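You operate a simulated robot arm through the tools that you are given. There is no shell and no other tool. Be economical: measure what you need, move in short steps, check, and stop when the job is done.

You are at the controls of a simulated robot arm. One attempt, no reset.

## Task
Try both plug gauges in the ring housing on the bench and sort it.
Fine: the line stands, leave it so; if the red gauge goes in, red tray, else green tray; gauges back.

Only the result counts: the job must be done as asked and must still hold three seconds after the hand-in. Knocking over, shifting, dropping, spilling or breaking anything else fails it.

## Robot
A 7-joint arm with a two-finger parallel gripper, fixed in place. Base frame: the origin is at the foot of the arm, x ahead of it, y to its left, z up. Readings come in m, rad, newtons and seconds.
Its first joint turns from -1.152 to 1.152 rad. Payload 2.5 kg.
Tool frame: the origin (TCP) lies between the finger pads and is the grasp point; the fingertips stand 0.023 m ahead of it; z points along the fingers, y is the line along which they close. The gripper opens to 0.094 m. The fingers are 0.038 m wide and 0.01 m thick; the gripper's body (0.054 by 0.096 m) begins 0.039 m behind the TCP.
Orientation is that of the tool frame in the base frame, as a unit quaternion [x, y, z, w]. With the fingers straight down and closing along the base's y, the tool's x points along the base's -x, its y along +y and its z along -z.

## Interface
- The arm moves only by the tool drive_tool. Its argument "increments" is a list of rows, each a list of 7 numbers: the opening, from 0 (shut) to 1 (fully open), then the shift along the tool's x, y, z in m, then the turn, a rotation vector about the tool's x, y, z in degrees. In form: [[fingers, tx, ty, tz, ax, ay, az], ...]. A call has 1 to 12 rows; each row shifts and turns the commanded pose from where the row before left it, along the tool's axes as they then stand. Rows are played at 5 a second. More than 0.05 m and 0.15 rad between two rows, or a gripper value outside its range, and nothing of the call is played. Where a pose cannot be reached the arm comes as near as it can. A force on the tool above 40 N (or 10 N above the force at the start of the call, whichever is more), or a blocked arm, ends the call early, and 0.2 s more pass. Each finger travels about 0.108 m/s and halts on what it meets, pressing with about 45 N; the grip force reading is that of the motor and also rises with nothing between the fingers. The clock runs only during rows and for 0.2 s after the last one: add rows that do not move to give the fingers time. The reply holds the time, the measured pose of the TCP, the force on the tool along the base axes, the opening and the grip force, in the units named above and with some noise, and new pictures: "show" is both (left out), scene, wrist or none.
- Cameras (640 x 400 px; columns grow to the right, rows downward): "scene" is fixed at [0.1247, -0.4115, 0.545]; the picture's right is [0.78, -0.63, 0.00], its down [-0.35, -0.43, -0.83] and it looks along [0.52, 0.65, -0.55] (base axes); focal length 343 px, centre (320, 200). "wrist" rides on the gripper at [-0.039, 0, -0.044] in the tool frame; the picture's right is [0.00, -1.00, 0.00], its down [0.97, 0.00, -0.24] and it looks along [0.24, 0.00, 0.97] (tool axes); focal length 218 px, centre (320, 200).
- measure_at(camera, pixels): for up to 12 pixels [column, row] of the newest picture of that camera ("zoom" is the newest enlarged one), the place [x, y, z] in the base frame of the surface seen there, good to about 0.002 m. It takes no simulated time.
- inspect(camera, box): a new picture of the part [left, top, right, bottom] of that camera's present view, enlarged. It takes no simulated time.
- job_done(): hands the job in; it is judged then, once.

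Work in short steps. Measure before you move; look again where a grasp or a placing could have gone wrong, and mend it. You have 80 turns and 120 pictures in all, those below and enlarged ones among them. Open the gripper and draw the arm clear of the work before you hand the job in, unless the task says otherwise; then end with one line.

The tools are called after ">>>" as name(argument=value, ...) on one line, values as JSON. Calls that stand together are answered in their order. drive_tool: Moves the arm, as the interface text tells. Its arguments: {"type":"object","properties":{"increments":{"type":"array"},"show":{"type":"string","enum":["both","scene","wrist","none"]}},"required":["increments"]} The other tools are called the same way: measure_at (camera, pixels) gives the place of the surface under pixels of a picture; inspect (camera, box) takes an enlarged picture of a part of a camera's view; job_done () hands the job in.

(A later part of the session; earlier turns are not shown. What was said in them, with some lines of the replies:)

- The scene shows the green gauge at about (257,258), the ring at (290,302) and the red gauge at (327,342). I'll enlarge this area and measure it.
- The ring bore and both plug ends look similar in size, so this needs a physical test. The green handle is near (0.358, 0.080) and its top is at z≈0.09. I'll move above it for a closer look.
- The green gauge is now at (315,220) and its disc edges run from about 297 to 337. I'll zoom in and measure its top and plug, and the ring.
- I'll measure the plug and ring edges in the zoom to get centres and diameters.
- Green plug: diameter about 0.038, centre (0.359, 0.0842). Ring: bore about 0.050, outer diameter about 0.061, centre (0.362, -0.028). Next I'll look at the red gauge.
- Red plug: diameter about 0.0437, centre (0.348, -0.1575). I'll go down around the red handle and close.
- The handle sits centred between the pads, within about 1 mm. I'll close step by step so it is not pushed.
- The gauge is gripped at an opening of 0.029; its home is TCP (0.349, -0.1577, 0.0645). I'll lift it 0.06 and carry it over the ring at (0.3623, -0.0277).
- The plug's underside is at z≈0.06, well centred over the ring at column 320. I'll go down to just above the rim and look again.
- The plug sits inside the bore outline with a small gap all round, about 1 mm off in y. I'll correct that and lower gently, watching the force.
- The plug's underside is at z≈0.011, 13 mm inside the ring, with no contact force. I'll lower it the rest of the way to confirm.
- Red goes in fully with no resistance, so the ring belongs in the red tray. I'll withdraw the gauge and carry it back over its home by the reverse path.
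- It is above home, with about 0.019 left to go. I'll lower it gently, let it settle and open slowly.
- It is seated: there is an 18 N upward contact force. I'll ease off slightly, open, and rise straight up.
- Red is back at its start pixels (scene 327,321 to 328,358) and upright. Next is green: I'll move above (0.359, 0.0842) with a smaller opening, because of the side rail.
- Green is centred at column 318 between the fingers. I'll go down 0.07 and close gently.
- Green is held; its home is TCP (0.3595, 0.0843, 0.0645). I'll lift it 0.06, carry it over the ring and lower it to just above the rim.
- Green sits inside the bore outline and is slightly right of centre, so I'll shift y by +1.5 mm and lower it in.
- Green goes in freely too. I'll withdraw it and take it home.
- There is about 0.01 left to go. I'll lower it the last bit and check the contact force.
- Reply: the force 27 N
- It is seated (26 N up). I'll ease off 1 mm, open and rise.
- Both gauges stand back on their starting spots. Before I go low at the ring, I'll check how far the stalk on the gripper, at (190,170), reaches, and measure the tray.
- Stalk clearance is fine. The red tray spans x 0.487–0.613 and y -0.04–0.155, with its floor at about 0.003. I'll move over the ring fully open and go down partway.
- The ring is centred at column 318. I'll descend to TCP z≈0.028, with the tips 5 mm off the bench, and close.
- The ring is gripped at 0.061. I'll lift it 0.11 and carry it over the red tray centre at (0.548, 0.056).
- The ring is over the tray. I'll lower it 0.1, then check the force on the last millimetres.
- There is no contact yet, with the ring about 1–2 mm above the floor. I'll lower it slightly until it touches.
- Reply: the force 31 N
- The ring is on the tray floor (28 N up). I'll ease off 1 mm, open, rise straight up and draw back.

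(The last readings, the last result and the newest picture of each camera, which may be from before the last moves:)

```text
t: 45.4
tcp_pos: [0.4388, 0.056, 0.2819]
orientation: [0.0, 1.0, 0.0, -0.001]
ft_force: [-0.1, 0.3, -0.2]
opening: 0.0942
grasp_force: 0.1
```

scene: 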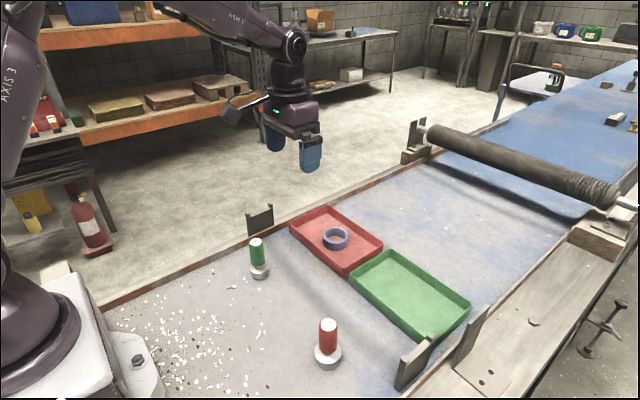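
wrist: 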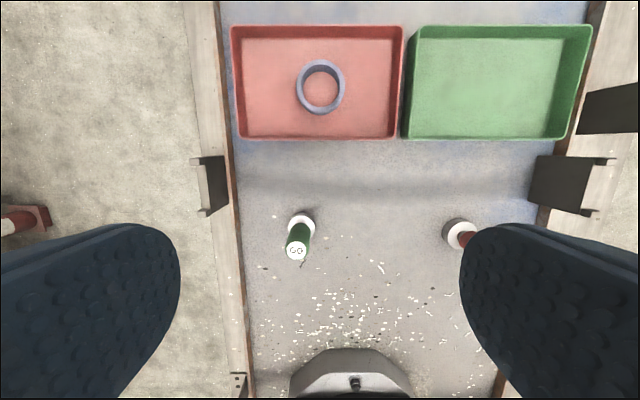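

The ring lies flat in the red tray at (335,238), both gauges stand upright at home, and the trays haven't moved. The arm is clear with the gripper open, so I'll hand in.

>>> job_done()

```text
The job is handed in.
```

Both gauges went fully into the ring, so because red fits it is now in the red tray; both gauges are back in their places within about 1 mm, and the line was left standing.
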